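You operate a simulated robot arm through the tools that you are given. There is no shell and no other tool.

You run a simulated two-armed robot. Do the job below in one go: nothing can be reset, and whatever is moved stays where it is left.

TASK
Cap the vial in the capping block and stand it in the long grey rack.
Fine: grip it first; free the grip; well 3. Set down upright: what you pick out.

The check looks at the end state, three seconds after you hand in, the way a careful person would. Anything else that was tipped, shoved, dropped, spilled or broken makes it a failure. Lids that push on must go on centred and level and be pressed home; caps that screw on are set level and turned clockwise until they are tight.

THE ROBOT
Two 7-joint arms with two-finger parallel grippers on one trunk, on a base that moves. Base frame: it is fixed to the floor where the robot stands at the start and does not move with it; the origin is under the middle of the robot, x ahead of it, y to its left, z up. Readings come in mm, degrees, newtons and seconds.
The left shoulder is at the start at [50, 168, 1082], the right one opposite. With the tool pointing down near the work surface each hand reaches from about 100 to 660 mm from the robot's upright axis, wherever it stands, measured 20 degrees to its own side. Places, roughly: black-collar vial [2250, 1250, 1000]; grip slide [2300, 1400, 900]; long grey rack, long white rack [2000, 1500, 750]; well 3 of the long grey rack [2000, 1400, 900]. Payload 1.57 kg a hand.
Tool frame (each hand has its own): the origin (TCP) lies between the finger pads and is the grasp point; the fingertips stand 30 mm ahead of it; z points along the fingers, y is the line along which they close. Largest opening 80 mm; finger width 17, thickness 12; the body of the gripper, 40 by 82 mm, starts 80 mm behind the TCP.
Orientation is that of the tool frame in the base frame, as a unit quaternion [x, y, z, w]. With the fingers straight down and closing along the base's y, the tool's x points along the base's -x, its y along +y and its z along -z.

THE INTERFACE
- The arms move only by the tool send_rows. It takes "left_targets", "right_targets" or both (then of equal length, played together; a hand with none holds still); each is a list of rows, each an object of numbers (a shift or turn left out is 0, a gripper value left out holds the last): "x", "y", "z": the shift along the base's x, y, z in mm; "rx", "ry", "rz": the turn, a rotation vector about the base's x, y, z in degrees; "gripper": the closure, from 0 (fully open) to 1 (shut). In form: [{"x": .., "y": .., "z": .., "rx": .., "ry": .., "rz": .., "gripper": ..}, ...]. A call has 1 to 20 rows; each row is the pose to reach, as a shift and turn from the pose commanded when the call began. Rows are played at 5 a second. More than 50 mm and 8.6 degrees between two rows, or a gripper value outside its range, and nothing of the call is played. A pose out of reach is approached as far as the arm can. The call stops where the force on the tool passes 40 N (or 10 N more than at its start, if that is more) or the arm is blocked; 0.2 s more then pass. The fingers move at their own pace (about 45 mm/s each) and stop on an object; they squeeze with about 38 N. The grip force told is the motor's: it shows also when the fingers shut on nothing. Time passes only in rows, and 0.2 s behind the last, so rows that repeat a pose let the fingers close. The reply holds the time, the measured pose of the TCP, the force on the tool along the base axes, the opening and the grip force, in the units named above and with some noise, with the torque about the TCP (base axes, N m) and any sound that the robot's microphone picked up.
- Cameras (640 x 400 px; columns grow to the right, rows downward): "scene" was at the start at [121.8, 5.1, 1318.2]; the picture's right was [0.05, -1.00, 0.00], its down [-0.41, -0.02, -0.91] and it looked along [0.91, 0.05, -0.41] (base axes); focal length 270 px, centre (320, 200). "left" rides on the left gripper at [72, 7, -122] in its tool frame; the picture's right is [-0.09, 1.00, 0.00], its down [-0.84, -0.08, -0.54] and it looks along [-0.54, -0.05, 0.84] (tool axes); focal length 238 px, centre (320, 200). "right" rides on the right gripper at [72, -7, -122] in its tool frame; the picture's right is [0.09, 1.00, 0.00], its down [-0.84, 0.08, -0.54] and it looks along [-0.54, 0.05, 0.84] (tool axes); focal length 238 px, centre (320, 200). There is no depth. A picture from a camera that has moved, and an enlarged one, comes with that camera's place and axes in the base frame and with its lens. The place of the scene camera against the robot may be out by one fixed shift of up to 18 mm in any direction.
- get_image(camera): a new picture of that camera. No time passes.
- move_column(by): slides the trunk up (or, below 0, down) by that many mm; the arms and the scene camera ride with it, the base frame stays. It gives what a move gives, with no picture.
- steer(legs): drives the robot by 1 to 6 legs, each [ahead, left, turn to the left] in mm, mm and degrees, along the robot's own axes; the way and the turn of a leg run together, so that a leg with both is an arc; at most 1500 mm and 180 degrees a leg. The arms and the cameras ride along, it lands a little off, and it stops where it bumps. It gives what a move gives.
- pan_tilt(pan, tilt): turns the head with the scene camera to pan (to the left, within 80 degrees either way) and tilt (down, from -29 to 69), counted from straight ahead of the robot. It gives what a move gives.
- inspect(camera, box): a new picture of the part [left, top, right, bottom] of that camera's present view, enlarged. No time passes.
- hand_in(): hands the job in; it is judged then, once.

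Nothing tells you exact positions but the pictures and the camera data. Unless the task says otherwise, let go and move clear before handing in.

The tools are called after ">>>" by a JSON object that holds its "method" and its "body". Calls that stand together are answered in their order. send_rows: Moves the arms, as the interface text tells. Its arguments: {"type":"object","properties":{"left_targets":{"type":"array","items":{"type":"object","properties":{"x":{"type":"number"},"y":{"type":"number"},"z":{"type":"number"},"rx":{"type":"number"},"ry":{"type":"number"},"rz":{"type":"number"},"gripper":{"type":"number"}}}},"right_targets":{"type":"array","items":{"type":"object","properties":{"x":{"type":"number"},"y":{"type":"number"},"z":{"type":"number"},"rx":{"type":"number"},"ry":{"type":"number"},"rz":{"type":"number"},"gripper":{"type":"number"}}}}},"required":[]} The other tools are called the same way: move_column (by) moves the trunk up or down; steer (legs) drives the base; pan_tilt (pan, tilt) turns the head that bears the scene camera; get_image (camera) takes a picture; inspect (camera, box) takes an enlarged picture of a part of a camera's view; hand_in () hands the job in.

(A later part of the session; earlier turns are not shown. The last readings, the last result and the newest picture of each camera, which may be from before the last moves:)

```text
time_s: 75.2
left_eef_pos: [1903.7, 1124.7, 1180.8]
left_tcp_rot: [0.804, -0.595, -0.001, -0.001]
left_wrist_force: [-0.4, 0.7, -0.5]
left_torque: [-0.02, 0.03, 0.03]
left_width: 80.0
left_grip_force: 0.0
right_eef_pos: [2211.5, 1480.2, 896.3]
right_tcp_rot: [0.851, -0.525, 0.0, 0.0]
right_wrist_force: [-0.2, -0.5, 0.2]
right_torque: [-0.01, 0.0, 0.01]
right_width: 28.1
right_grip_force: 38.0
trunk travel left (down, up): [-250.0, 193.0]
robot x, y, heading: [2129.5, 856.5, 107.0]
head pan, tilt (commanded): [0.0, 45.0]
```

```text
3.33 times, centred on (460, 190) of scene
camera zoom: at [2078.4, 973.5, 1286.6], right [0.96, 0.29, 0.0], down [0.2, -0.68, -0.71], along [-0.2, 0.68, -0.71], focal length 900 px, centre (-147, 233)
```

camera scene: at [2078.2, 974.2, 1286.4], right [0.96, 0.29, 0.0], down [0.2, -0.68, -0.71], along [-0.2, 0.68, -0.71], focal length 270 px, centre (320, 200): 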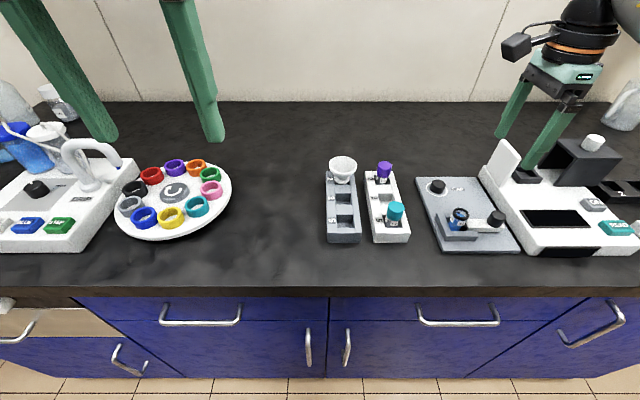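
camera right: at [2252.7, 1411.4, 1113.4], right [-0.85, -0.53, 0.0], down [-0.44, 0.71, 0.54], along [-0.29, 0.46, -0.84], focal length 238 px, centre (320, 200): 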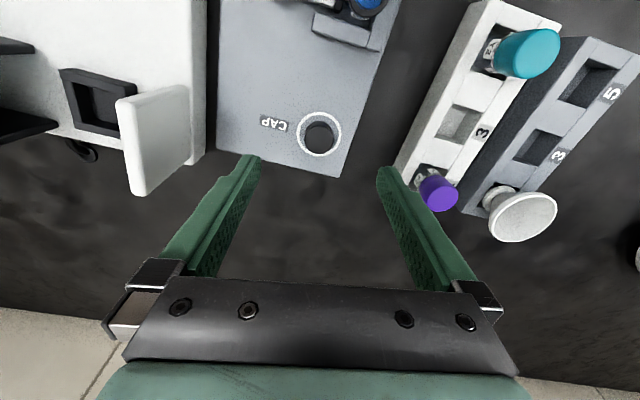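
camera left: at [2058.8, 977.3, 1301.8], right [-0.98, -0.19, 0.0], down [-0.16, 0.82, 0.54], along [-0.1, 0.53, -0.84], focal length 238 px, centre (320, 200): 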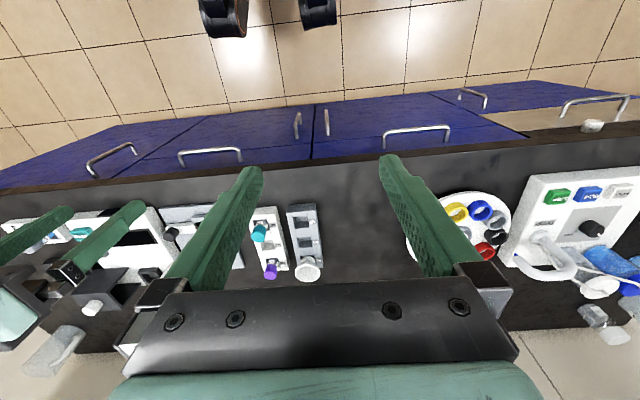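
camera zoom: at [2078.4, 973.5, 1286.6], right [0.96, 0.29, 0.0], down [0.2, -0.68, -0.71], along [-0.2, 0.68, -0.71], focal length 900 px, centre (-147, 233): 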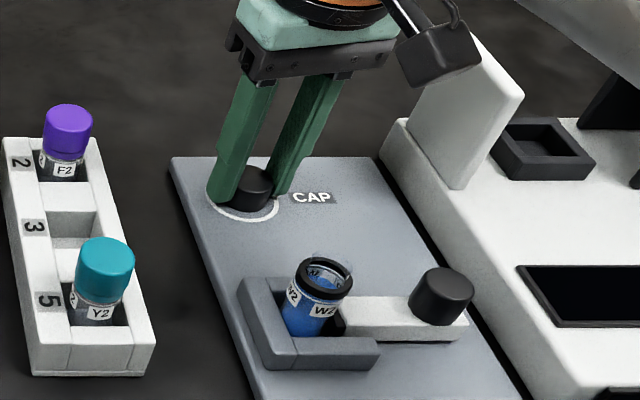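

The cap is gripped (28.1 mm). I'll lift it well clear and check how it sits in the fingers.

>>> {"method": "send_rows", "body": {"right_targets": [{"z": 20}, {"z": 45}, {"z": 70}, {"z": 90}, {"z": 90}]}}

>>> {"method": "inspect", "body": {"camera": "right", "box": [260, 130, 380, 230]}}

>>> {"method": "inspect", "body": {"camera": "scene", "box": [400, 100, 500, 200]}}

>>> {"method": "get_image", "body": {"camera": "scene"}}

>>> {"method": "get_image", "body": {"camera": "left"}}

```text
time_s: 76.4
left_eef_pos: [1901.3, 1126.1, 1181.2]
left_tcp_rot: [0.803, -0.595, 0.0, 0.0]
left_wrist_force: [-0.6, 0.2, -0.1]
left_torque: [0.0, 0.02, -0.01]
left_width: 80.1
left_grip_force: 0.1
right_eef_pos: [2211.7, 1480.8, 986.1]
right_tcp_rot: [0.851, -0.525, 0.0, 0.002]
right_wrist_force: [0.3, -1.0, -1.3]
right_torque: [0.02, 0.01, 0.01]
right_width: 27.8
right_grip_force: 37.8
trunk travel left (down, up): [-250.0, 193.0]
robot x, y, heading: [2123.3, 858.4, 106.6]
head pan, tilt (commanded): [0.0, 45.0]
```

```text
4.00 times, centred on (320, 180) of right
camera zoom: at [2250.1, 1418.4, 1107.8], right [-0.85, -0.53, 0.0], down [-0.44, 0.71, 0.54], along [-0.29, 0.46, -0.84], focal length 953 px, centre (320, 280)
```

zoom: 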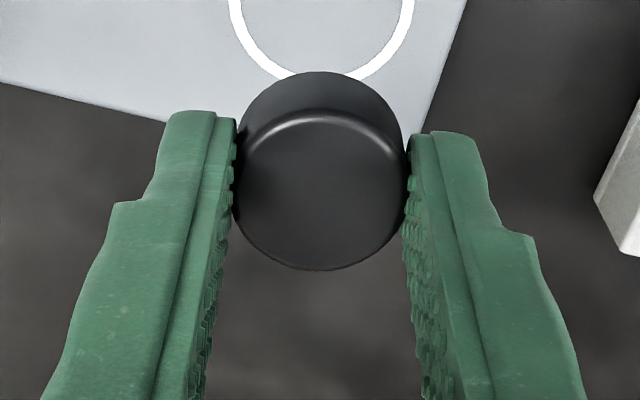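

```text
4.00 times, centred on (450, 150) of scene
camera zoom: at [2078.5, 973.5, 1286.5], right [0.96, 0.29, 0.0], down [0.2, -0.68, -0.71], along [-0.2, 0.68, -0.71], focal length 1080 px, centre (-200, 400)
```

zoom: 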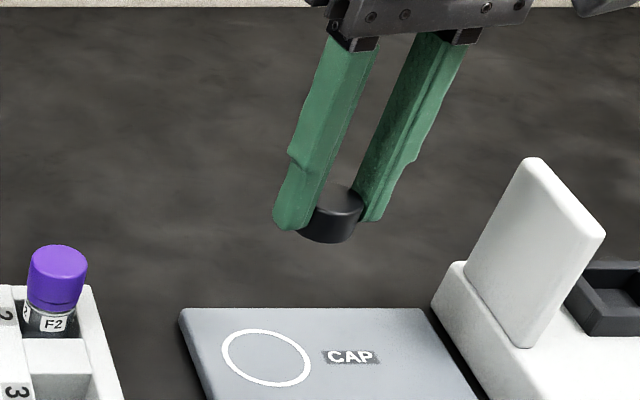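

```text
taken
camera scene: at [2078.5, 973.5, 1286.5], right [0.96, 0.29, 0.0], down [0.2, -0.68, -0.71], along [-0.2, 0.68, -0.71], focal length 270 px, centre (320, 200)
```

scene: 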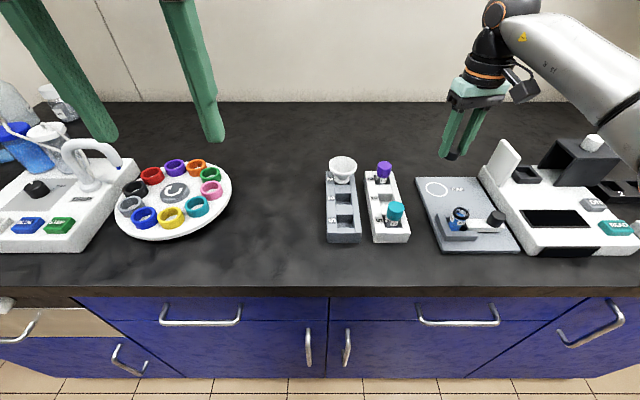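

```text
taken
camera left: at [1917.8, 1053.5, 1301.8], right [-0.98, -0.2, 0.0], down [-0.17, 0.82, 0.54], along [-0.11, 0.53, -0.84], focal length 238 px, centre (320, 200)
```

left: 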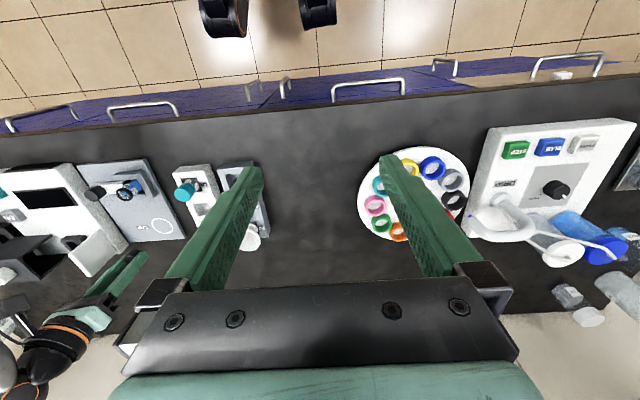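

The cap sits centred in the fingers (about 1 mm toward the robot side of the TCP). I'll move so that the wrist camera is directly over the vial and measure its axis precisely.

>>> {"method": "send_rows", "body": {"right_targets": [{"x": -1.5, "y": -24}, {"x": -3, "y": -48}, {"x": -3, "y": -48}]}}

>>> {"method": "get_image", "body": {"camera": "right"}}

>>> {"method": "inspect", "body": {"camera": "right", "box": [280, 20, 360, 70]}}

```text
time_s: 77.2
left_eef_pos: [1902.9, 1125.9, 1180.0]
left_tcp_rot: [0.803, -0.596, 0.0, 0.0]
left_wrist_force: [0.0, -0.2, -0.4]
left_torque: [0.02, 0.01, 0.02]
left_width: 80.1
left_grip_force: 0.0
right_eef_pos: [2209.0, 1432.2, 984.7]
right_tcp_rot: [0.851, -0.526, -0.001, 0.0]
right_wrist_force: [0.5, -0.1, -0.6]
right_torque: [0.0, -0.01, 0.01]
right_width: 27.9
right_grip_force: 37.9
trunk travel left (down, up): [-250.0, 193.0]
robot x, y, heading: [2122.3, 859.8, 106.9]
head pan, tilt (commanded): [0.0, 45.0]
```

```text
taken
camera right: at [2247.3, 1369.8, 1107.6], right [-0.85, -0.53, 0.0], down [-0.44, 0.71, 0.54], along [-0.29, 0.46, -0.84], focal length 238 px, centre (320, 200)
```

right: 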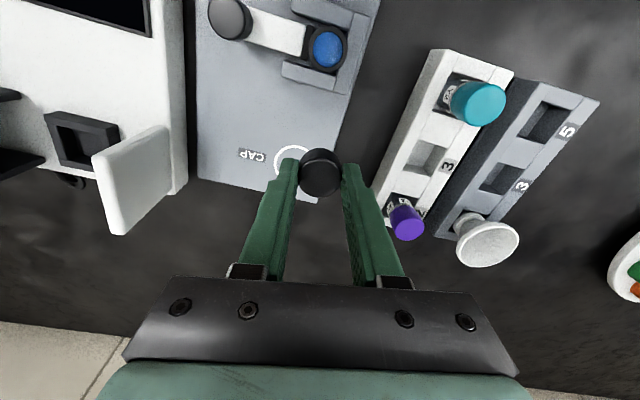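

```text
8.00 times, centred on (320, 45) of right
camera zoom: at [2247.3, 1369.8, 1107.6], right [-0.85, -0.53, 0.0], down [-0.44, 0.71, 0.54], along [-0.29, 0.46, -0.84], focal length 1907 px, centre (320, 1440)
```

zoom: 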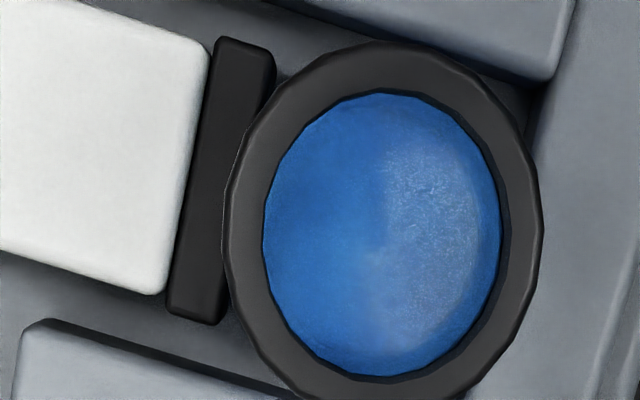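

The vial axis comes out at about (2241.5, 1368.8). I'll measure the cap's offset in the hand at the same zoom.

>>> {"method": "inspect", "body": {"camera": "right", "box": [280, 145, 360, 205]}}

>>> {"method": "inspect", "body": {"camera": "scene", "box": [430, 100, 530, 240]}}

```text
6.67 times, centred on (320, 175) of right
camera zoom: at [2247.3, 1369.8, 1107.6], right [-0.85, -0.53, 0.0], down [-0.44, 0.71, 0.54], along [-0.29, 0.46, -0.84], focal length 1589 px, centre (320, 367)
```

zoom: 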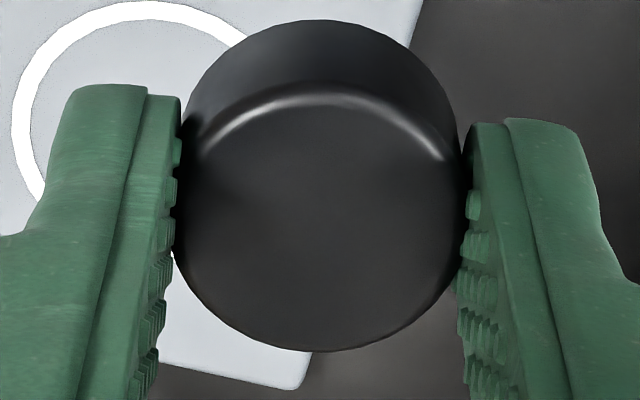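

```text
2.86 times, centred on (480, 170) of scene
camera zoom: at [2078.4, 973.5, 1286.5], right [0.96, 0.29, 0.0], down [0.2, -0.68, -0.71], along [-0.2, 0.68, -0.71], focal length 772 px, centre (-137, 286)
```

zoom: 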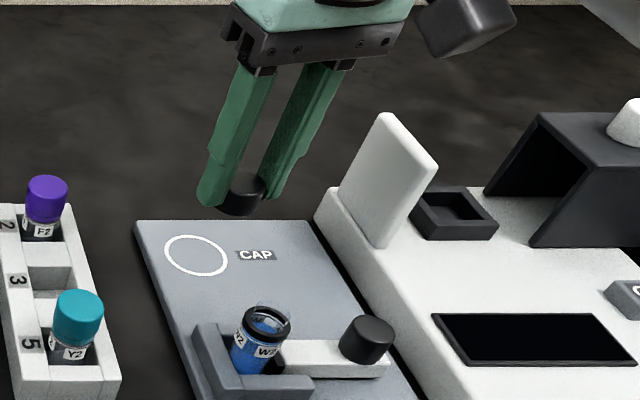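

Cap-to-vial offset comes to about (+31.9, −61.8). I'll move the cap over the vial at this height and check alignment from the scene camera.

>>> {"method": "send_rows", "body": {"right_targets": [{"x": 16, "y": -31}, {"x": 31.9, "y": -61.8}, {"x": 31.9, "y": -61.8}]}}

>>> {"method": "inspect", "body": {"camera": "scene", "box": [430, 150, 510, 250]}}

>>> {"method": "get_image", "body": {"camera": "right"}}

>>> {"method": "get_image", "body": {"camera": "left"}}

```text
time_s: 78.0
left_eef_pos: [1903.2, 1126.7, 1180.0]
left_tcp_rot: [0.804, -0.595, 0.0, 0.0]
left_wrist_force: [-1.5, -0.3, -0.1]
left_torque: [0.01, 0.01, 0.01]
left_width: 79.8
left_grip_force: 0.0
right_eef_pos: [2240.3, 1371.1, 985.9]
right_tcp_rot: [0.85, -0.526, 0.001, 0.001]
right_wrist_force: [0.7, 0.5, 0.7]
right_torque: [-0.01, 0.01, -0.03]
right_width: 27.7
right_grip_force: 38.3
trunk travel left (down, up): [-250.0, 193.0]
robot x, y, heading: [2125.9, 854.8, 106.8]
head pan, tilt (commanded): [0.0, 45.0]
```

```text
4.00 times, centred on (470, 200) of scene
camera zoom: at [2078.3, 973.6, 1286.5], right [0.96, 0.29, 0.0], down [0.2, -0.68, -0.71], along [-0.2, 0.68, -0.71], focal length 1080 px, centre (-280, 200)
```

zoom: 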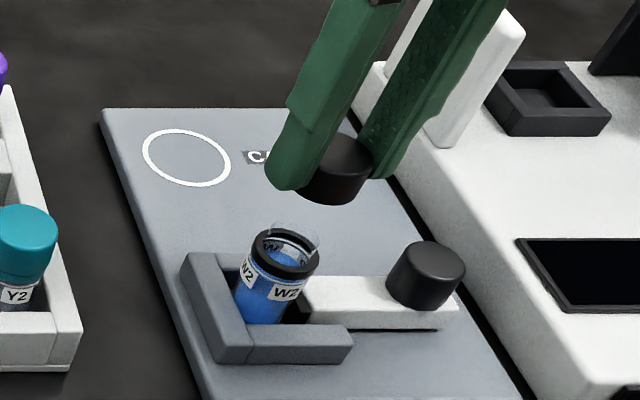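

```text
taken
camera right: at [2278.8, 1308.6, 1107.8], right [-0.85, -0.53, 0.0], down [-0.44, 0.71, 0.54], along [-0.29, 0.46, -0.84], focal length 238 px, centre (320, 200)
```

right: 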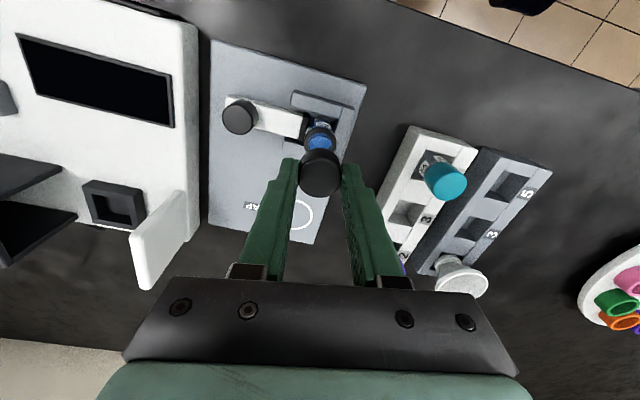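

```text
taken
camera left: at [1917.7, 1053.5, 1301.8], right [-0.98, -0.2, 0.0], down [-0.17, 0.82, 0.54], along [-0.11, 0.53, -0.84], focal length 238 px, centre (320, 200)
```

left: 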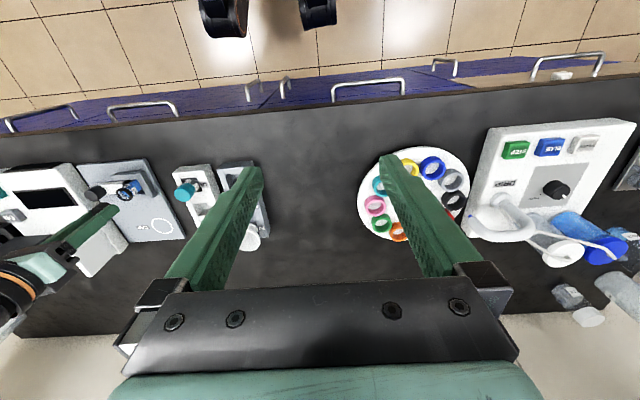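

The cap is above the vial; a clear glass neck rises above the collar. I'll zoom in from the scene and left cameras to check alignment more precisely.

>>> {"method": "inspect", "body": {"camera": "scene", "box": [455, 180, 495, 230]}}

>>> {"method": "inspect", "body": {"camera": "left", "box": [80, 160, 160, 220]}}

```text
8.00 times, centred on (475, 205) of scene
camera zoom: at [2078.3, 973.6, 1286.5], right [0.96, 0.29, 0.0], down [0.2, -0.68, -0.71], along [-0.2, 0.68, -0.71], focal length 2161 px, centre (-920, 160)
```

zoom: 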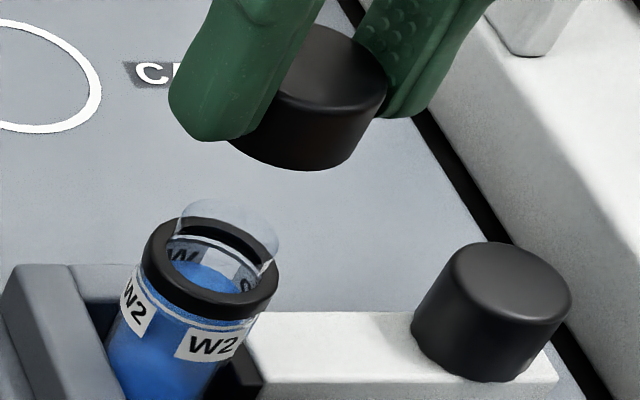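

```text
6.67 times, centred on (120, 190) of left
camera zoom: at [1917.7, 1053.5, 1301.8], right [-0.98, -0.2, 0.0], down [-0.17, 0.82, 0.54], along [-0.11, 0.53, -0.84], focal length 1589 px, centre (1653, 267)
```

zoom: 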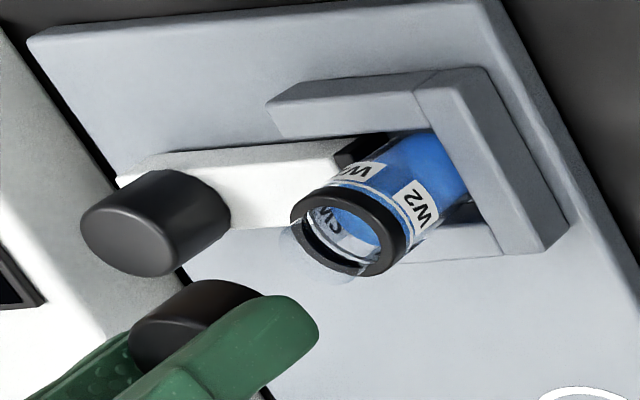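

>>> {"method": "inspect", "body": {"camera": "scene", "box": [464, 180, 488, 204]}}

>>> {"method": "inspect", "body": {"camera": "scene", "box": [466, 200, 494, 228]}}

```text
16.00 times, centred on (476, 192) of scene
camera zoom: at [2078.3, 973.6, 1286.5], right [0.96, 0.29, 0.0], down [0.2, -0.68, -0.71], along [-0.2, 0.68, -0.71], focal length 4322 px, centre (-2176, 328)
```

zoom: 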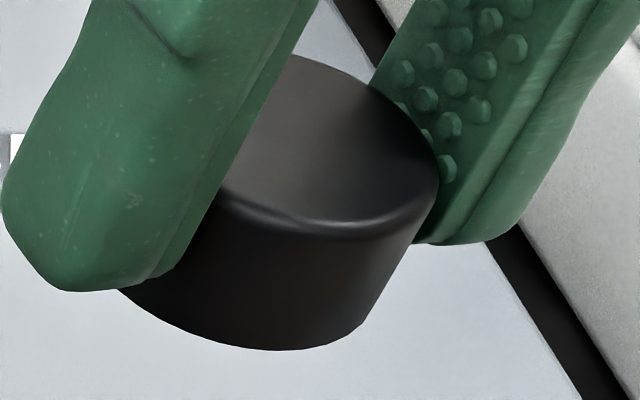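

```text
14.29 times, centred on (480, 214) of scene
camera zoom: at [2078.3, 973.6, 1286.5], right [0.96, 0.29, 0.0], down [0.2, -0.68, -0.71], along [-0.2, 0.68, -0.71], focal length 3859 px, centre (-1966, 0)
```

zoom: 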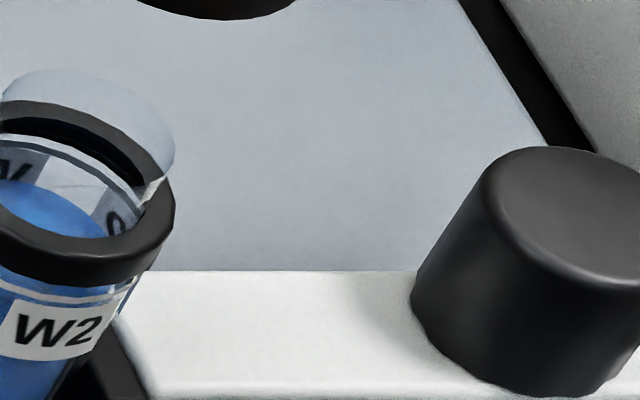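

>>> {"method": "inspect", "body": {"camera": "right", "box": [280, 105, 360, 155]}}

```text
8.00 times, centred on (320, 130) of right
camera zoom: at [2278.8, 1308.6, 1107.8], right [-0.85, -0.53, 0.0], down [-0.44, 0.71, 0.54], along [-0.29, 0.46, -0.84], focal length 1907 px, centre (320, 760)
```

zoom: 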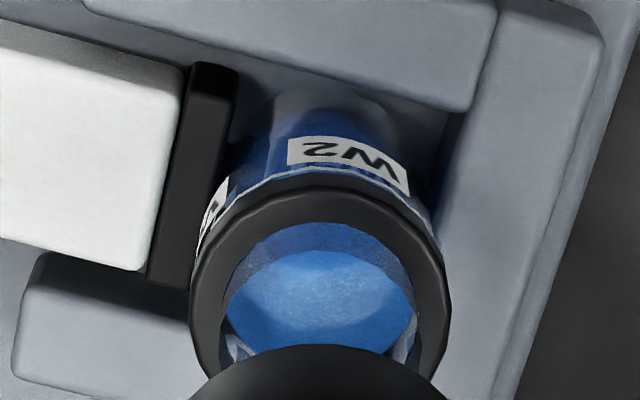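

The wrist view shows the cap and vial axes aligned within about 1 mm (collar z≈911, neck rim ≈923). I'll descend 25 mm and re-check.

>>> {"method": "send_rows", "body": {"right_targets": [{"z": -9}, {"z": -18}, {"z": -25}, {"z": -25}]}}

>>> {"method": "inspect", "body": {"camera": "scene", "box": [456, 190, 496, 230]}}

>>> {"method": "inspect", "body": {"camera": "left", "box": [90, 160, 150, 205]}}

>>> {"method": "inspect", "body": {"camera": "right", "box": [280, 115, 360, 165]}}

```text
time_s: 79.0
left_eef_pos: [1902.7, 1125.8, 1178.9]
left_tcp_rot: [0.804, -0.595, 0.0, 0.0]
left_wrist_force: [-0.4, 0.2, -0.4]
left_torque: [0.0, 0.01, 0.01]
left_width: 79.9
left_grip_force: 0.1
right_eef_pos: [2241.2, 1371.2, 960.9]
right_tcp_rot: [0.851, -0.525, 0.0, 0.001]
right_wrist_force: [-0.2, 1.2, -0.8]
right_torque: [0.0, 0.06, -0.01]
right_width: 27.8
right_grip_force: 38.0
trunk travel left (down, up): [-250.0, 193.0]
robot x, y, heading: [2124.5, 859.5, 106.5]
head pan, tilt (commanded): [0.0, 45.0]
```

```text
10.00 times, centred on (476, 210) of scene
camera zoom: at [2078.4, 973.5, 1286.6], right [0.96, 0.29, 0.0], down [0.2, -0.68, -0.71], along [-0.2, 0.68, -0.71], focal length 2701 px, centre (-1240, 100)
```

zoom: 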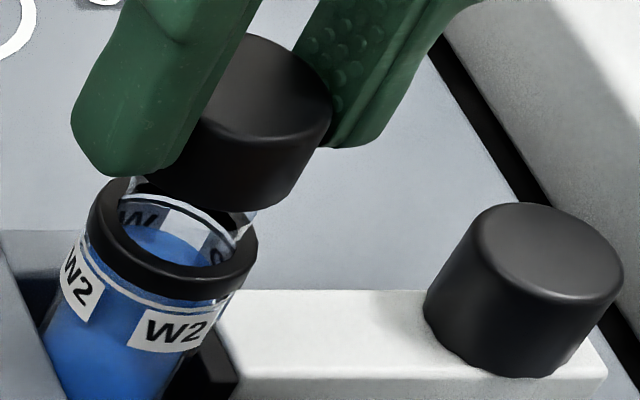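

```text
8.89 times, centred on (120, 182) of left
camera zoom: at [1917.8, 1053.4, 1301.9], right [-0.98, -0.2, 0.0], down [-0.17, 0.82, 0.54], along [-0.11, 0.53, -0.84], focal length 2119 px, centre (2098, 356)
```

zoom: 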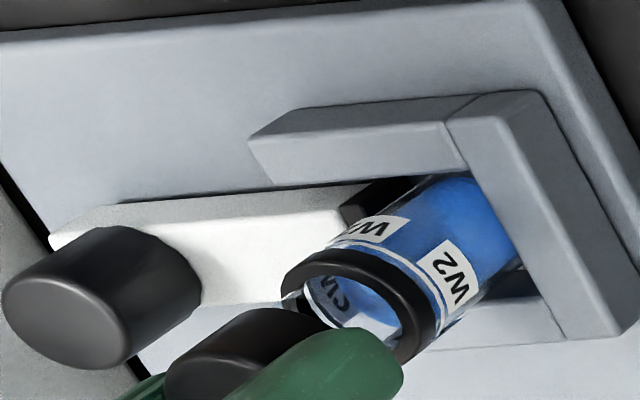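

```text
8.00 times, centred on (320, 140) of right
camera zoom: at [2279.0, 1308.8, 1082.8], right [-0.85, -0.53, 0.0], down [-0.44, 0.71, 0.54], along [-0.29, 0.46, -0.84], focal length 1907 px, centre (320, 680)
```

zoom: 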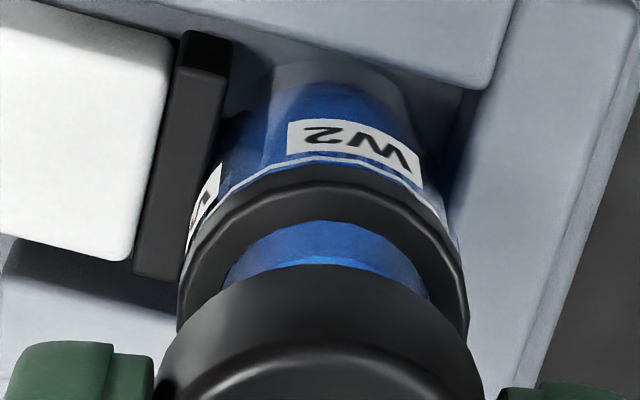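

Alignment still looks good from both cameras (<1 mm). I'll continue down slowly, watching for contact.

>>> {"method": "send_rows", "body": {"right_targets": [{"z": -1.5}, {"z": -3}, {"z": -4.5}, {"z": -6}, {"z": -7.5}, {"z": -7.5}]}}

>>> {"method": "inspect", "body": {"camera": "scene", "box": [456, 190, 496, 230]}}

>>> {"method": "inspect", "body": {"camera": "left", "box": [90, 160, 150, 205]}}

```text
time_s: 80.4
left_eef_pos: [1902.8, 1124.5, 1180.8]
left_tcp_rot: [0.804, -0.595, 0.0, 0.001]
left_wrist_force: [0.8, 1.0, 0.7]
left_torque: [0.0, 0.0, 0.03]
left_width: 79.9
left_grip_force: 0.0
right_eef_pos: [2240.2, 1371.2, 953.9]
right_tcp_rot: [0.85, -0.527, 0.0, 0.0]
right_wrist_force: [0.0, -0.1, 0.4]
right_torque: [-0.01, -0.01, 0.02]
right_width: 27.6
right_grip_force: 37.6
trunk travel left (down, up): [-250.0, 193.0]
robot x, y, heading: [2120.1, 857.8, 106.8]
head pan, tilt (commanded): [0.0, 45.0]
```

```text
10.00 times, centred on (476, 210) of scene
camera zoom: at [2078.4, 973.4, 1286.6], right [0.96, 0.29, 0.0], down [0.2, -0.68, -0.71], along [-0.2, 0.68, -0.71], focal length 2701 px, centre (-1240, 100)
```

zoom: 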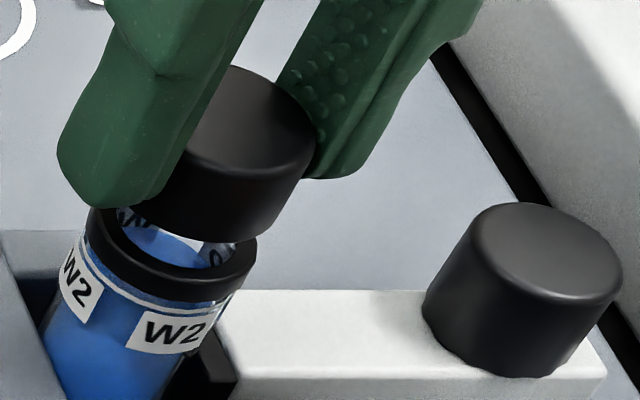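

```text
8.89 times, centred on (120, 182) of left
camera zoom: at [1917.8, 1053.3, 1301.9], right [-0.98, -0.2, 0.0], down [-0.17, 0.82, 0.54], along [-0.11, 0.53, -0.84], focal length 2119 px, centre (2098, 356)
```

zoom: 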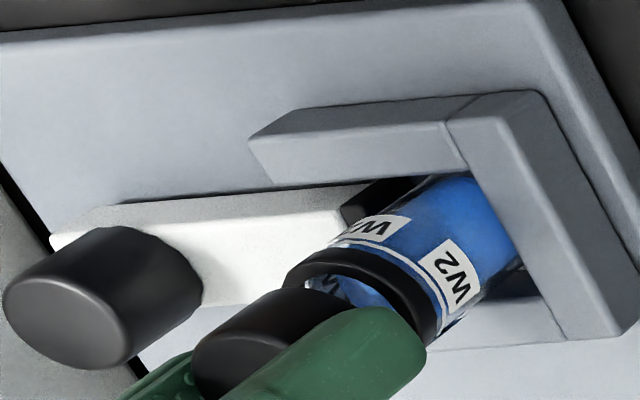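

No contact yet and alignment looks fine from both sides. Continuing down slowly onto the neck.

>>> {"method": "send_rows", "body": {"right_targets": [{"z": -1}, {"z": -2}, {"z": -3}, {"z": -4}, {"z": -4}]}}

>>> {"method": "inspect", "body": {"camera": "scene", "box": [456, 190, 496, 230]}}

>>> {"method": "inspect", "body": {"camera": "left", "box": [100, 165, 140, 200]}}

```text
time_s: 81.6
left_eef_pos: [1902.9, 1124.4, 1181.1]
left_tcp_rot: [0.804, -0.595, -0.001, -0.002]
left_wrist_force: [0.2, -0.4, -0.3]
left_torque: [0.01, 0.02, -0.02]
left_width: 80.1
left_grip_force: 0.0
right_eef_pos: [2240.7, 1368.7, 950.7]
right_tcp_rot: [0.851, -0.525, -0.002, -0.001]
right_wrist_force: [1.8, 0.9, 15.4]
right_torque: [-0.14, -0.02, -0.02]
right_width: 27.7
right_grip_force: 37.7
trunk travel left (down, up): [-250.0, 193.0]
robot x, y, heading: [2124.4, 859.1, 106.7]
head pan, tilt (commanded): [0.0, 45.0]
```

```text
10.00 times, centred on (476, 210) of scene
camera zoom: at [2078.2, 972.2, 1286.9], right [0.96, 0.29, 0.0], down [0.2, -0.68, -0.71], along [-0.2, 0.68, -0.71], focal length 2701 px, centre (-1240, 100)
```

zoom: 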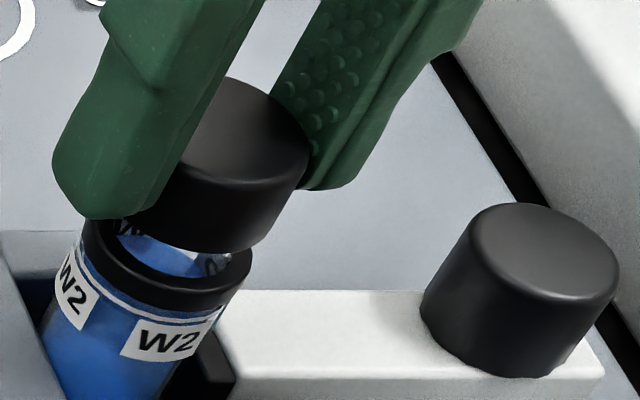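

```text
11.43 times, centred on (120, 182) of left
camera zoom: at [1917.6, 1052.1, 1302.2], right [-0.98, -0.2, 0.0], down [-0.17, 0.82, 0.54], along [-0.11, 0.53, -0.84], focal length 2724 px, centre (2606, 400)
```

zoom: 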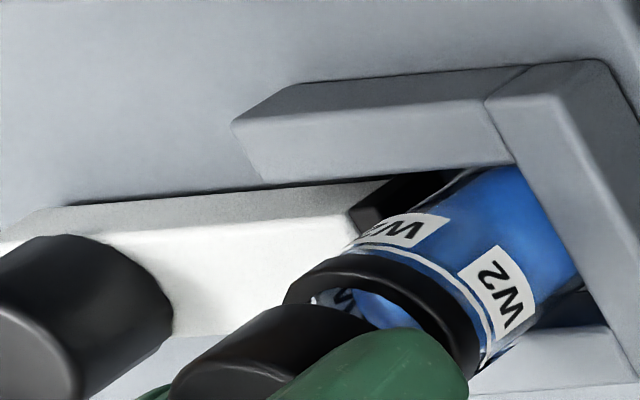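

Contact at z≈951 with 15 N, and the torque places the contact on the robot-facing (front) side of the neck, so the cap is slightly too far back. I'll raise 3 mm and shift about 1 mm toward the robot.

>>> {"method": "send_rows", "body": {"right_targets": [{"z": 2}, {"z": 4}, {"z": 4, "x": 0.3, "y": -1.0}, {"z": 4, "x": 0.3, "y": -1.0}]}}

>>> {"method": "inspect", "body": {"camera": "right", "box": [280, 115, 360, 165]}}

>>> {"method": "inspect", "body": {"camera": "scene", "box": [456, 190, 496, 230]}}

```text
time_s: 82.6
left_eef_pos: [1902.5, 1125.1, 1180.6]
left_tcp_rot: [0.803, -0.596, 0.0, -0.001]
left_wrist_force: [0.5, 0.0, 0.5]
left_torque: [-0.01, 0.04, -0.03]
left_width: 80.2
left_grip_force: 0.1
right_eef_pos: [2241.3, 1369.0, 952.5]
right_tcp_rot: [0.851, -0.524, 0.001, 0.0]
right_wrist_force: [0.5, -0.1, -0.3]
right_torque: [0.0, -0.01, 0.01]
right_width: 27.6
right_grip_force: 38.1
trunk travel left (down, up): [-250.0, 193.0]
robot x, y, heading: [2123.0, 858.2, 107.0]
head pan, tilt (commanded): [0.0, 45.0]
```

```text
8.00 times, centred on (320, 140) of right
camera zoom: at [2279.6, 1307.5, 1074.8], right [-0.85, -0.53, 0.0], down [-0.44, 0.71, 0.54], along [-0.29, 0.46, -0.84], focal length 1907 px, centre (320, 680)
```

zoom: 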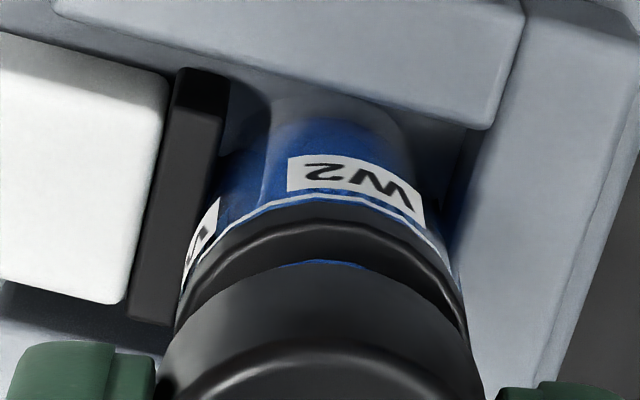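

```text
10.00 times, centred on (476, 210) of scene
camera zoom: at [2078.4, 973.5, 1286.5], right [0.96, 0.29, 0.0], down [0.2, -0.68, -0.71], along [-0.2, 0.68, -0.71], focal length 2701 px, centre (-1240, 100)
```

zoom: 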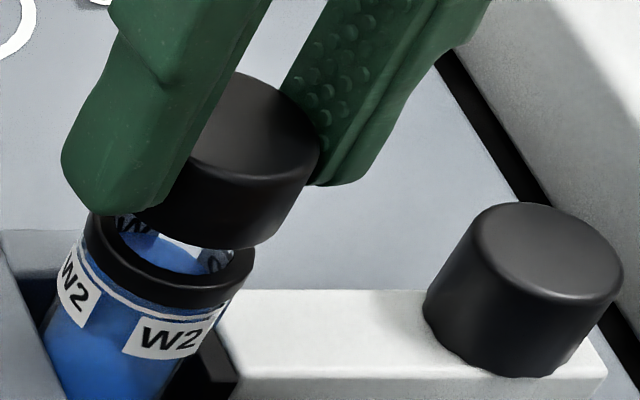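

Unloaded again. Now descend at the corrected position.

>>> {"method": "send_rows", "body": {"right_targets": [{"z": -1}, {"z": -2}, {"z": -3}, {"z": -4}, {"z": -4}]}}

```text
time_s: 83.8
left_eef_pos: [1903.7, 1125.1, 1180.2]
left_tcp_rot: [0.804, -0.595, 0.0, 0.0]
left_wrist_force: [0.2, -0.1, -0.7]
left_torque: [0.0, 0.0, 0.01]
left_width: 80.0
left_grip_force: 0.1
right_eef_pos: [2240.5, 1368.6, 949.5]
right_tcp_rot: [0.851, -0.525, 0.0, 0.001]
right_wrist_force: [0.1, 0.2, 0.0]
right_torque: [-0.02, -0.01, -0.03]
right_width: 27.2
right_grip_force: 38.0
trunk travel left (down, up): [-250.0, 193.0]
robot x, y, heading: [2121.8, 860.6, 106.8]
head pan, tilt (commanded): [0.0, 45.0]
```

No contact this time at the same depth, so the cap is passing over the neck. Continuing in small steps.

>>> {"method": "send_rows", "body": {"right_targets": [{"z": -1}, {"z": -2}, {"z": -3}, {"z": -3}]}}

>>> {"method": "inspect", "body": {"camera": "scene", "box": [456, 190, 496, 230]}}

```text
time_s: 84.8
left_eef_pos: [1902.7, 1126.1, 1179.9]
left_tcp_rot: [0.804, -0.595, 0.0, 0.001]
left_wrist_force: [-0.3, 0.6, -0.5]
left_torque: [0.02, -0.03, -0.02]
left_width: 80.1
left_grip_force: 0.0
right_eef_pos: [2240.3, 1369.2, 945.3]
right_tcp_rot: [0.851, -0.525, -0.001, 0.001]
right_wrist_force: [0.2, -0.3, -0.3]
right_torque: [0.04, -0.01, -0.01]
right_width: 27.8
right_grip_force: 38.0
trunk travel left (down, up): [-250.0, 193.0]
robot x, y, heading: [2123.3, 856.1, 107.0]
head pan, tilt (commanded): [0.0, 45.0]
```

```text
10.00 times, centred on (476, 210) of scene
camera zoom: at [2078.4, 973.5, 1286.6], right [0.96, 0.29, 0.0], down [0.2, -0.68, -0.71], along [-0.2, 0.68, -0.71], focal length 2701 px, centre (-1240, 100)
```

zoom: 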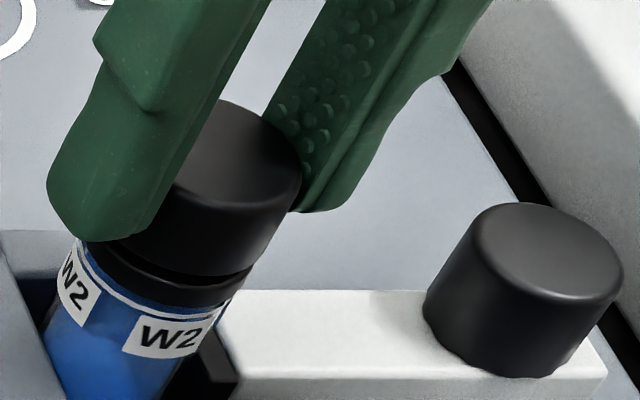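

The cap is over the neck, level and centred. Continuing down to first contact.

>>> {"method": "send_rows", "body": {"right_targets": [{"z": -0.7}, {"z": -1.4}, {"z": -2.1}, {"z": -2.1}]}}

>>> {"method": "inspect", "body": {"camera": "scene", "box": [456, 190, 496, 230]}}

```text
time_s: 85.8
left_eef_pos: [1903.6, 1125.4, 1180.3]
left_tcp_rot: [0.804, -0.595, 0.0, 0.0]
left_wrist_force: [-0.5, -0.3, 0.1]
left_torque: [0.0, 0.02, 0.01]
left_width: 80.3
left_grip_force: 0.1
right_eef_pos: [2241.5, 1369.1, 944.4]
right_tcp_rot: [0.851, -0.525, -0.001, 0.001]
right_wrist_force: [0.0, 0.1, 0.0]
right_torque: [0.01, 0.02, 0.05]
right_width: 27.3
right_grip_force: 37.7
trunk travel left (down, up): [-250.0, 193.0]
robot x, y, heading: [2121.7, 856.4, 106.9]
head pan, tilt (commanded): [0.0, 45.0]
```

```text
10.00 times, centred on (476, 210) of scene
camera zoom: at [2078.4, 973.5, 1286.6], right [0.96, 0.29, 0.0], down [0.2, -0.68, -0.71], along [-0.2, 0.68, -0.71], focal length 2701 px, centre (-1240, 100)
```

zoom: 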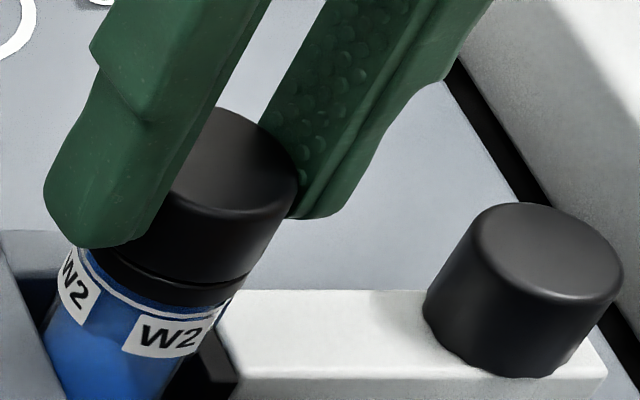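

>>> {"method": "send_rows", "body": {"right_targets": [{"z": -0.5}, {"z": -1.0}, {"z": -1.5}, {"z": -1.5}]}}

>>> {"method": "inspect", "body": {"camera": "scene", "box": [460, 198, 484, 222]}}

```text
time_s: 86.8
left_eef_pos: [1902.1, 1125.9, 1179.4]
left_tcp_rot: [0.804, -0.595, 0.0, 0.0]
left_wrist_force: [0.9, -0.2, -0.5]
left_torque: [0.04, -0.02, 0.03]
left_width: 80.1
left_grip_force: 0.0
right_eef_pos: [2241.3, 1370.0, 942.9]
right_tcp_rot: [0.851, -0.526, -0.001, 0.001]
right_wrist_force: [1.3, 0.4, 2.0]
right_torque: [0.0, 0.02, -0.02]
right_width: 27.4
right_grip_force: 38.1
trunk travel left (down, up): [-250.0, 193.0]
robot x, y, heading: [2125.7, 860.7, 107.0]
head pan, tilt (commanded): [0.0, 45.0]
heard: snap
```

```text
16.00 times, centred on (472, 210) of scene
camera zoom: at [2078.5, 973.3, 1286.6], right [0.96, 0.29, 0.0], down [0.2, -0.68, -0.71], along [-0.2, 0.68, -0.71], focal length 4322 px, centre (-2112, 40)
```

zoom: 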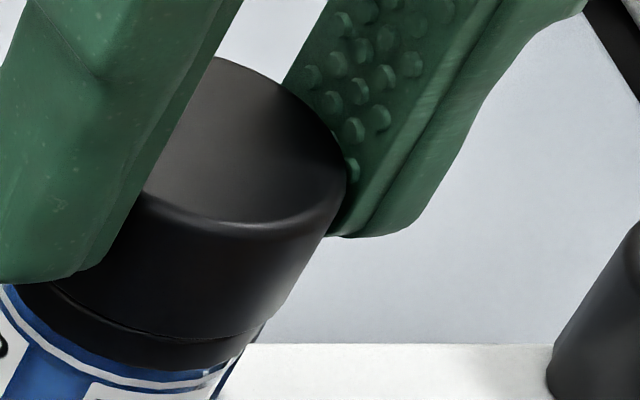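

I heard a snap as the cap met the collar, so this looks like a push-on cap seating. I'll press a bit further to confirm it's fully home.

>>> {"method": "send_rows", "body": {"right_targets": [{"z": -0.5}, {"z": -1.0}, {"z": -1.5}, {"z": -1.5}]}}

>>> {"method": "inspect", "body": {"camera": "scene", "box": [460, 198, 484, 222]}}

>>> {"method": "inspect", "body": {"camera": "left", "box": [100, 165, 140, 200]}}

```text
time_s: 87.8
left_eef_pos: [1902.8, 1125.0, 1182.1]
left_tcp_rot: [0.803, -0.596, 0.0, -0.001]
left_wrist_force: [-1.1, -0.4, -0.5]
left_torque: [0.0, -0.01, 0.0]
left_width: 80.4
left_grip_force: 0.0
right_eef_pos: [2241.5, 1369.2, 943.3]
right_tcp_rot: [0.851, -0.526, -0.002, -0.001]
right_wrist_force: [1.9, 1.5, 15.0]
right_torque: [0.0, -0.07, 0.04]
right_width: 27.1
right_grip_force: 38.1
trunk travel left (down, up): [-250.0, 193.0]
robot x, y, heading: [2124.6, 858.2, 106.6]
head pan, tilt (commanded): [0.0, 45.0]
```

```text
16.00 times, centred on (472, 210) of scene
camera zoom: at [2078.4, 972.4, 1286.8], right [0.96, 0.29, 0.0], down [0.2, -0.68, -0.71], along [-0.2, 0.68, -0.71], focal length 4322 px, centre (-2112, 40)
```

zoom: 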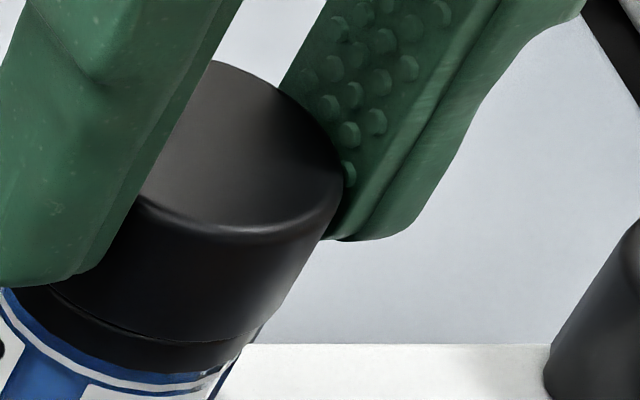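

```text
11.43 times, centred on (120, 182) of left
camera zoom: at [1917.7, 1052.3, 1302.2], right [-0.98, -0.2, 0.0], down [-0.17, 0.82, 0.54], along [-0.11, 0.53, -0.84], focal length 2724 px, centre (2606, 400)
```

zoom: 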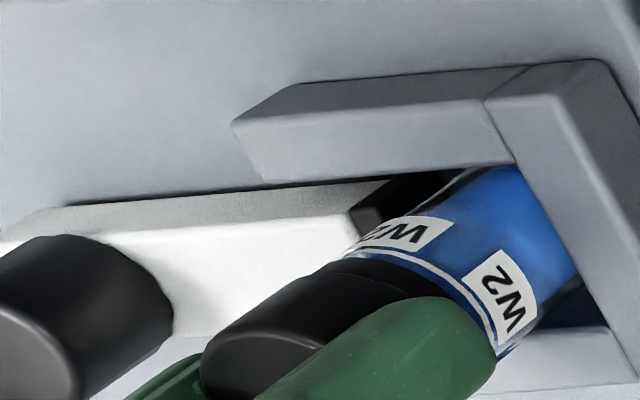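

The cap is flush on the collar and carries 15 N with no further travel, so it's home. As a safe check for threads, I'll make a small clockwise twist and watch torque.

>>> {"method": "send_rows", "body": {"right_targets": [{"z": 0.6}, {"z": 0.6, "rz": -6}, {"z": 0.6, "rz": -12}, {"z": 0.6, "rz": -18}]}}

>>> {"method": "inspect", "body": {"camera": "scene", "box": [456, 190, 496, 230]}}

```text
time_s: 88.8
left_eef_pos: [1901.9, 1124.9, 1179.9]
left_tcp_rot: [0.804, -0.595, 0.0, -0.001]
left_wrist_force: [0.2, -0.5, -0.1]
left_torque: [0.03, 0.0, 0.04]
left_width: 80.2
left_grip_force: 0.1
right_eef_pos: [2241.1, 1368.2, 942.2]
right_tcp_rot: [0.757, -0.653, -0.001, 0.0]
right_wrist_force: [2.4, 0.1, 16.4]
right_torque: [0.02, -0.01, 0.06]
right_width: 27.3
right_grip_force: 37.4
trunk travel left (down, up): [-250.0, 193.0]
robot x, y, heading: [2123.6, 859.0, 106.5]
head pan, tilt (commanded): [0.0, 45.0]
```

```text
10.00 times, centred on (476, 210) of scene
camera zoom: at [2078.3, 972.1, 1286.8], right [0.96, 0.29, 0.0], down [0.2, -0.68, -0.71], along [-0.2, 0.68, -0.71], focal length 2701 px, centre (-1240, 100)
```

zoom: 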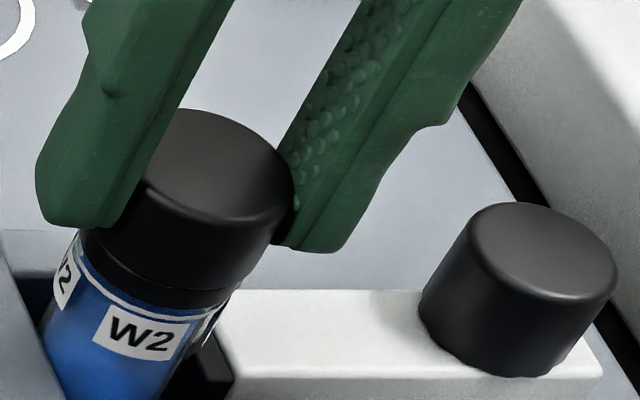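

The whole vial turned with the cap at tiny torque, so the cap is locked to the vial: it is a snap-on cap. I'll give one more firm press to be sure it's home, then relax.

>>> {"method": "send_rows", "body": {"right_targets": [{"z": -0.7}, {"z": -1.4}, {"z": -1.4}, {"z": 0}, {"z": 1.4}, {"z": 1.4}]}}

>>> {"method": "inspect", "body": {"camera": "scene", "box": [456, 190, 496, 230]}}

```text
time_s: 90.2
left_eef_pos: [1903.0, 1125.7, 1181.1]
left_tcp_rot: [0.803, -0.596, -0.001, -0.001]
left_wrist_force: [-0.2, -0.5, 0.2]
left_torque: [0.0, 0.02, 0.02]
left_width: 79.9
left_grip_force: 0.1
right_eef_pos: [2241.7, 1368.9, 942.3]
right_tcp_rot: [0.758, -0.652, 0.001, 0.001]
right_wrist_force: [1.4, 0.9, 9.3]
right_torque: [0.05, 0.0, 0.02]
right_width: 27.0
right_grip_force: 38.2
trunk travel left (down, up): [-250.0, 193.0]
robot x, y, heading: [2122.4, 859.3, 106.8]
head pan, tilt (commanded): [0.0, 45.0]
```

```text
10.00 times, centred on (476, 210) of scene
camera zoom: at [2078.3, 972.7, 1286.5], right [0.96, 0.29, 0.0], down [0.2, -0.68, -0.71], along [-0.2, 0.68, -0.71], focal length 2701 px, centre (-1240, 100)
```

zoom: 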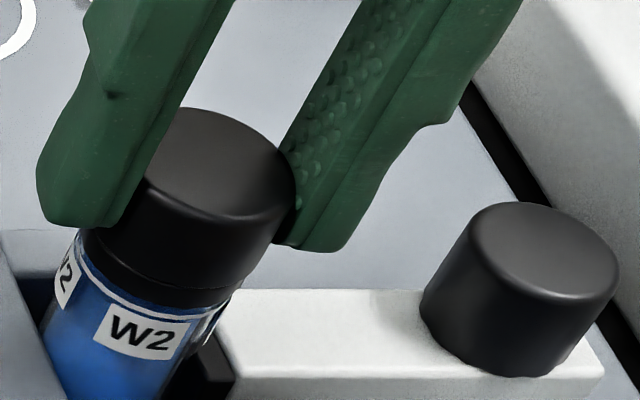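

Still flush, no further sounds. I'll unload and open the fingers part way.

>>> {"method": "send_rows", "body": {"right_targets": [{"z": 0.8}, {"z": 1.5}, {"z": 1.5, "gripper": 0.6}, {"z": 1.5, "gripper": 0.35}, {"z": 1.5, "gripper": 0.35}, {"z": 1.5, "gripper": 0.35}]}}

>>> {"method": "send_rows", "body": {"right_targets": [{"z": 20}, {"z": 50}, {"z": 80}, {"z": 80}]}}

>>> {"method": "inspect", "body": {"camera": "scene", "box": [440, 185, 500, 235]}}

>>> {"method": "get_image", "body": {"camera": "right"}}

>>> {"method": "inspect", "body": {"camera": "left", "box": [90, 160, 150, 205]}}

```text
time_s: 91.6
left_eef_pos: [1902.1, 1126.1, 1180.4]
left_tcp_rot: [0.803, -0.596, 0.0, 0.0]
left_wrist_force: [-0.4, -0.2, 0.1]
left_torque: [-0.01, 0.03, -0.01]
left_width: 79.9
left_grip_force: 0.1
right_eef_pos: [2240.8, 1368.8, 944.8]
right_tcp_rot: [0.758, -0.653, 0.0, 0.0]
right_wrist_force: [-0.5, 0.1, 0.0]
right_torque: [0.02, -0.01, 0.0]
right_width: 52.1
right_grip_force: 0.1
trunk travel left (down, up): [-250.0, 193.0]
robot x, y, heading: [2123.2, 855.3, 107.0]
head pan, tilt (commanded): [0.0, 45.0]
```

```text
time_s: 92.6
left_eef_pos: [1903.4, 1126.5, 1179.3]
left_tcp_rot: [0.803, -0.595, 0.0, 0.0]
left_wrist_force: [-0.1, -0.4, 0.0]
left_torque: [0.05, 0.0, 0.03]
left_width: 80.2
left_grip_force: 0.0
right_eef_pos: [2240.6, 1368.6, 1023.9]
right_tcp_rot: [0.759, -0.651, 0.0, 0.001]
right_wrist_force: [-0.5, -0.1, 0.3]
right_torque: [-0.02, 0.01, -0.01]
right_width: 51.8
right_grip_force: 0.1
trunk travel left (down, up): [-250.0, 193.0]
robot x, y, heading: [2120.6, 859.4, 106.9]
head pan, tilt (commanded): [0.0, 45.0]
```

```text
8.00 times, centred on (470, 210) of scene
camera zoom: at [2078.5, 973.6, 1286.5], right [0.96, 0.29, 0.0], down [0.2, -0.68, -0.71], along [-0.2, 0.68, -0.71], focal length 2161 px, centre (-880, 120)
```

zoom: 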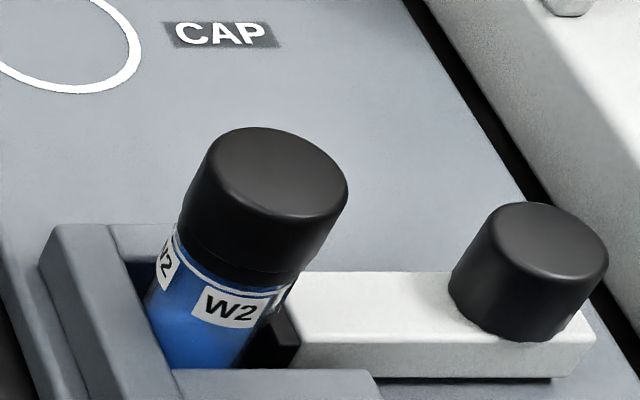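

```text
taken
camera right: at [2258.7, 1297.6, 1146.6], right [-0.97, -0.24, 0.0], down [-0.2, 0.82, 0.54], along [-0.13, 0.53, -0.84], focal length 238 px, centre (320, 200)
```

right: 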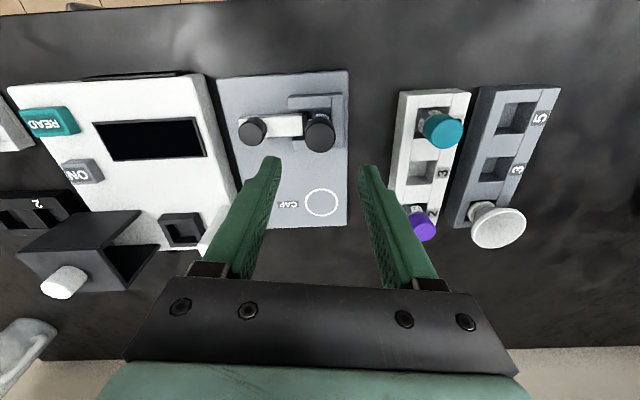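

```text
8.89 times, centred on (120, 182) of left
camera zoom: at [1917.9, 1053.5, 1301.8], right [-0.98, -0.2, 0.0], down [-0.17, 0.82, 0.54], along [-0.11, 0.53, -0.84], focal length 2119 px, centre (2098, 356)
```

zoom: 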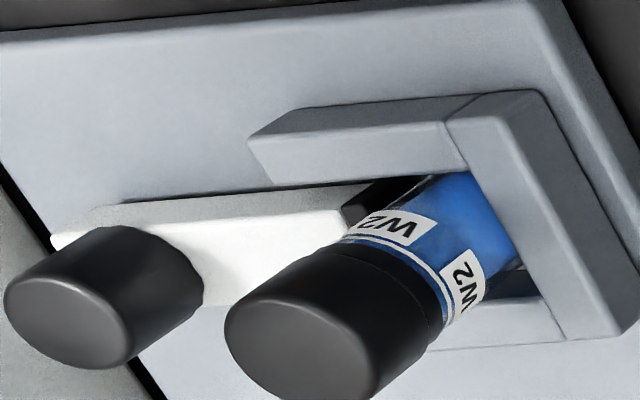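

The cap is flush and level from two views. Next I'll free the grip: rotate to −90°, return to the knob (now near (2306.6, 1388.5)) and slide it back.

>>> {"method": "send_rows", "body": {"right_targets": [{"x": 6, "y": 2, "rz": -8.2, "gripper": 0.1}, {"x": 13, "y": 4, "rz": -16.4, "gripper": 0}, {"x": 20, "y": 6, "rz": -24.6}, {"x": 26, "y": 8, "rz": -32.8}, {"x": 33, "y": 10, "rz": -41.0}, {"x": 40, "y": 12, "rz": -49.2}, {"x": 46, "y": 14, "rz": -57.4}, {"x": 53, "y": 16, "rz": -65.6}, {"x": 60, "y": 18, "rz": -73.8}, {"x": 66, "y": 20, "rz": -82.0}, {"x": 66, "y": 20, "z": -35, "rz": -82.0}, {"x": 66, "y": 20, "z": -60, "rz": -82.0}, {"x": 66, "y": 20, "z": -60, "rz": -82.0}]}}

>>> {"method": "get_image", "body": {"camera": "right"}}

>>> {"method": "inspect", "body": {"camera": "right", "box": [240, 80, 400, 180]}}

```text
time_s: 95.4
left_eef_pos: [1903.7, 1125.9, 1179.9]
left_tcp_rot: [0.803, -0.596, 0.0, 0.0]
left_wrist_force: [-0.6, 0.5, -0.4]
left_torque: [0.01, 0.0, -0.02]
left_width: 79.8
left_grip_force: 0.0
right_eef_pos: [2306.8, 1389.2, 964.7]
right_tcp_rot: [-0.143, 0.99, 0.001, 0.0]
right_wrist_force: [-0.2, 0.8, -0.1]
right_torque: [-0.02, -0.02, 0.0]
right_width: 80.0
right_grip_force: 0.0
trunk travel left (down, up): [-250.0, 193.0]
robot x, y, heading: [2123.6, 855.2, 106.8]
head pan, tilt (commanded): [0.0, 45.0]
```

```text
taken
camera right: at [2240.5, 1361.3, 1087.0], right [-0.37, 0.93, 0.0], down [0.78, 0.31, 0.54], along [0.5, 0.2, -0.84], focal length 238 px, centre (320, 200)
```

right: 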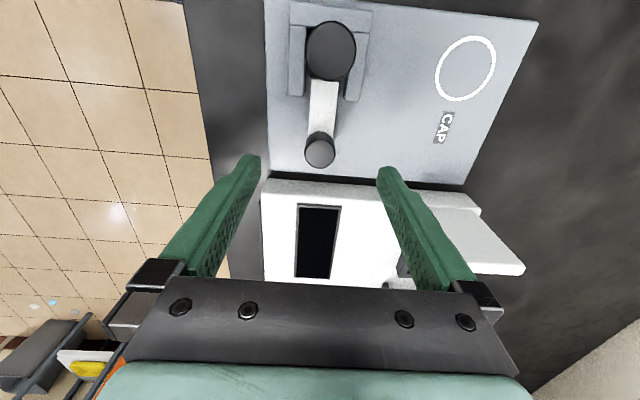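

```text
4.00 times, centred on (320, 130) of right
camera zoom: at [2240.5, 1361.3, 1087.0], right [-0.37, 0.93, 0.0], down [0.78, 0.31, 0.54], along [0.5, 0.2, -0.84], focal length 953 px, centre (320, 480)
```

zoom: 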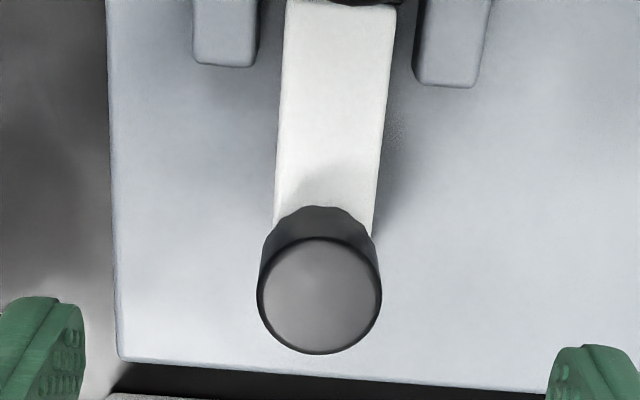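

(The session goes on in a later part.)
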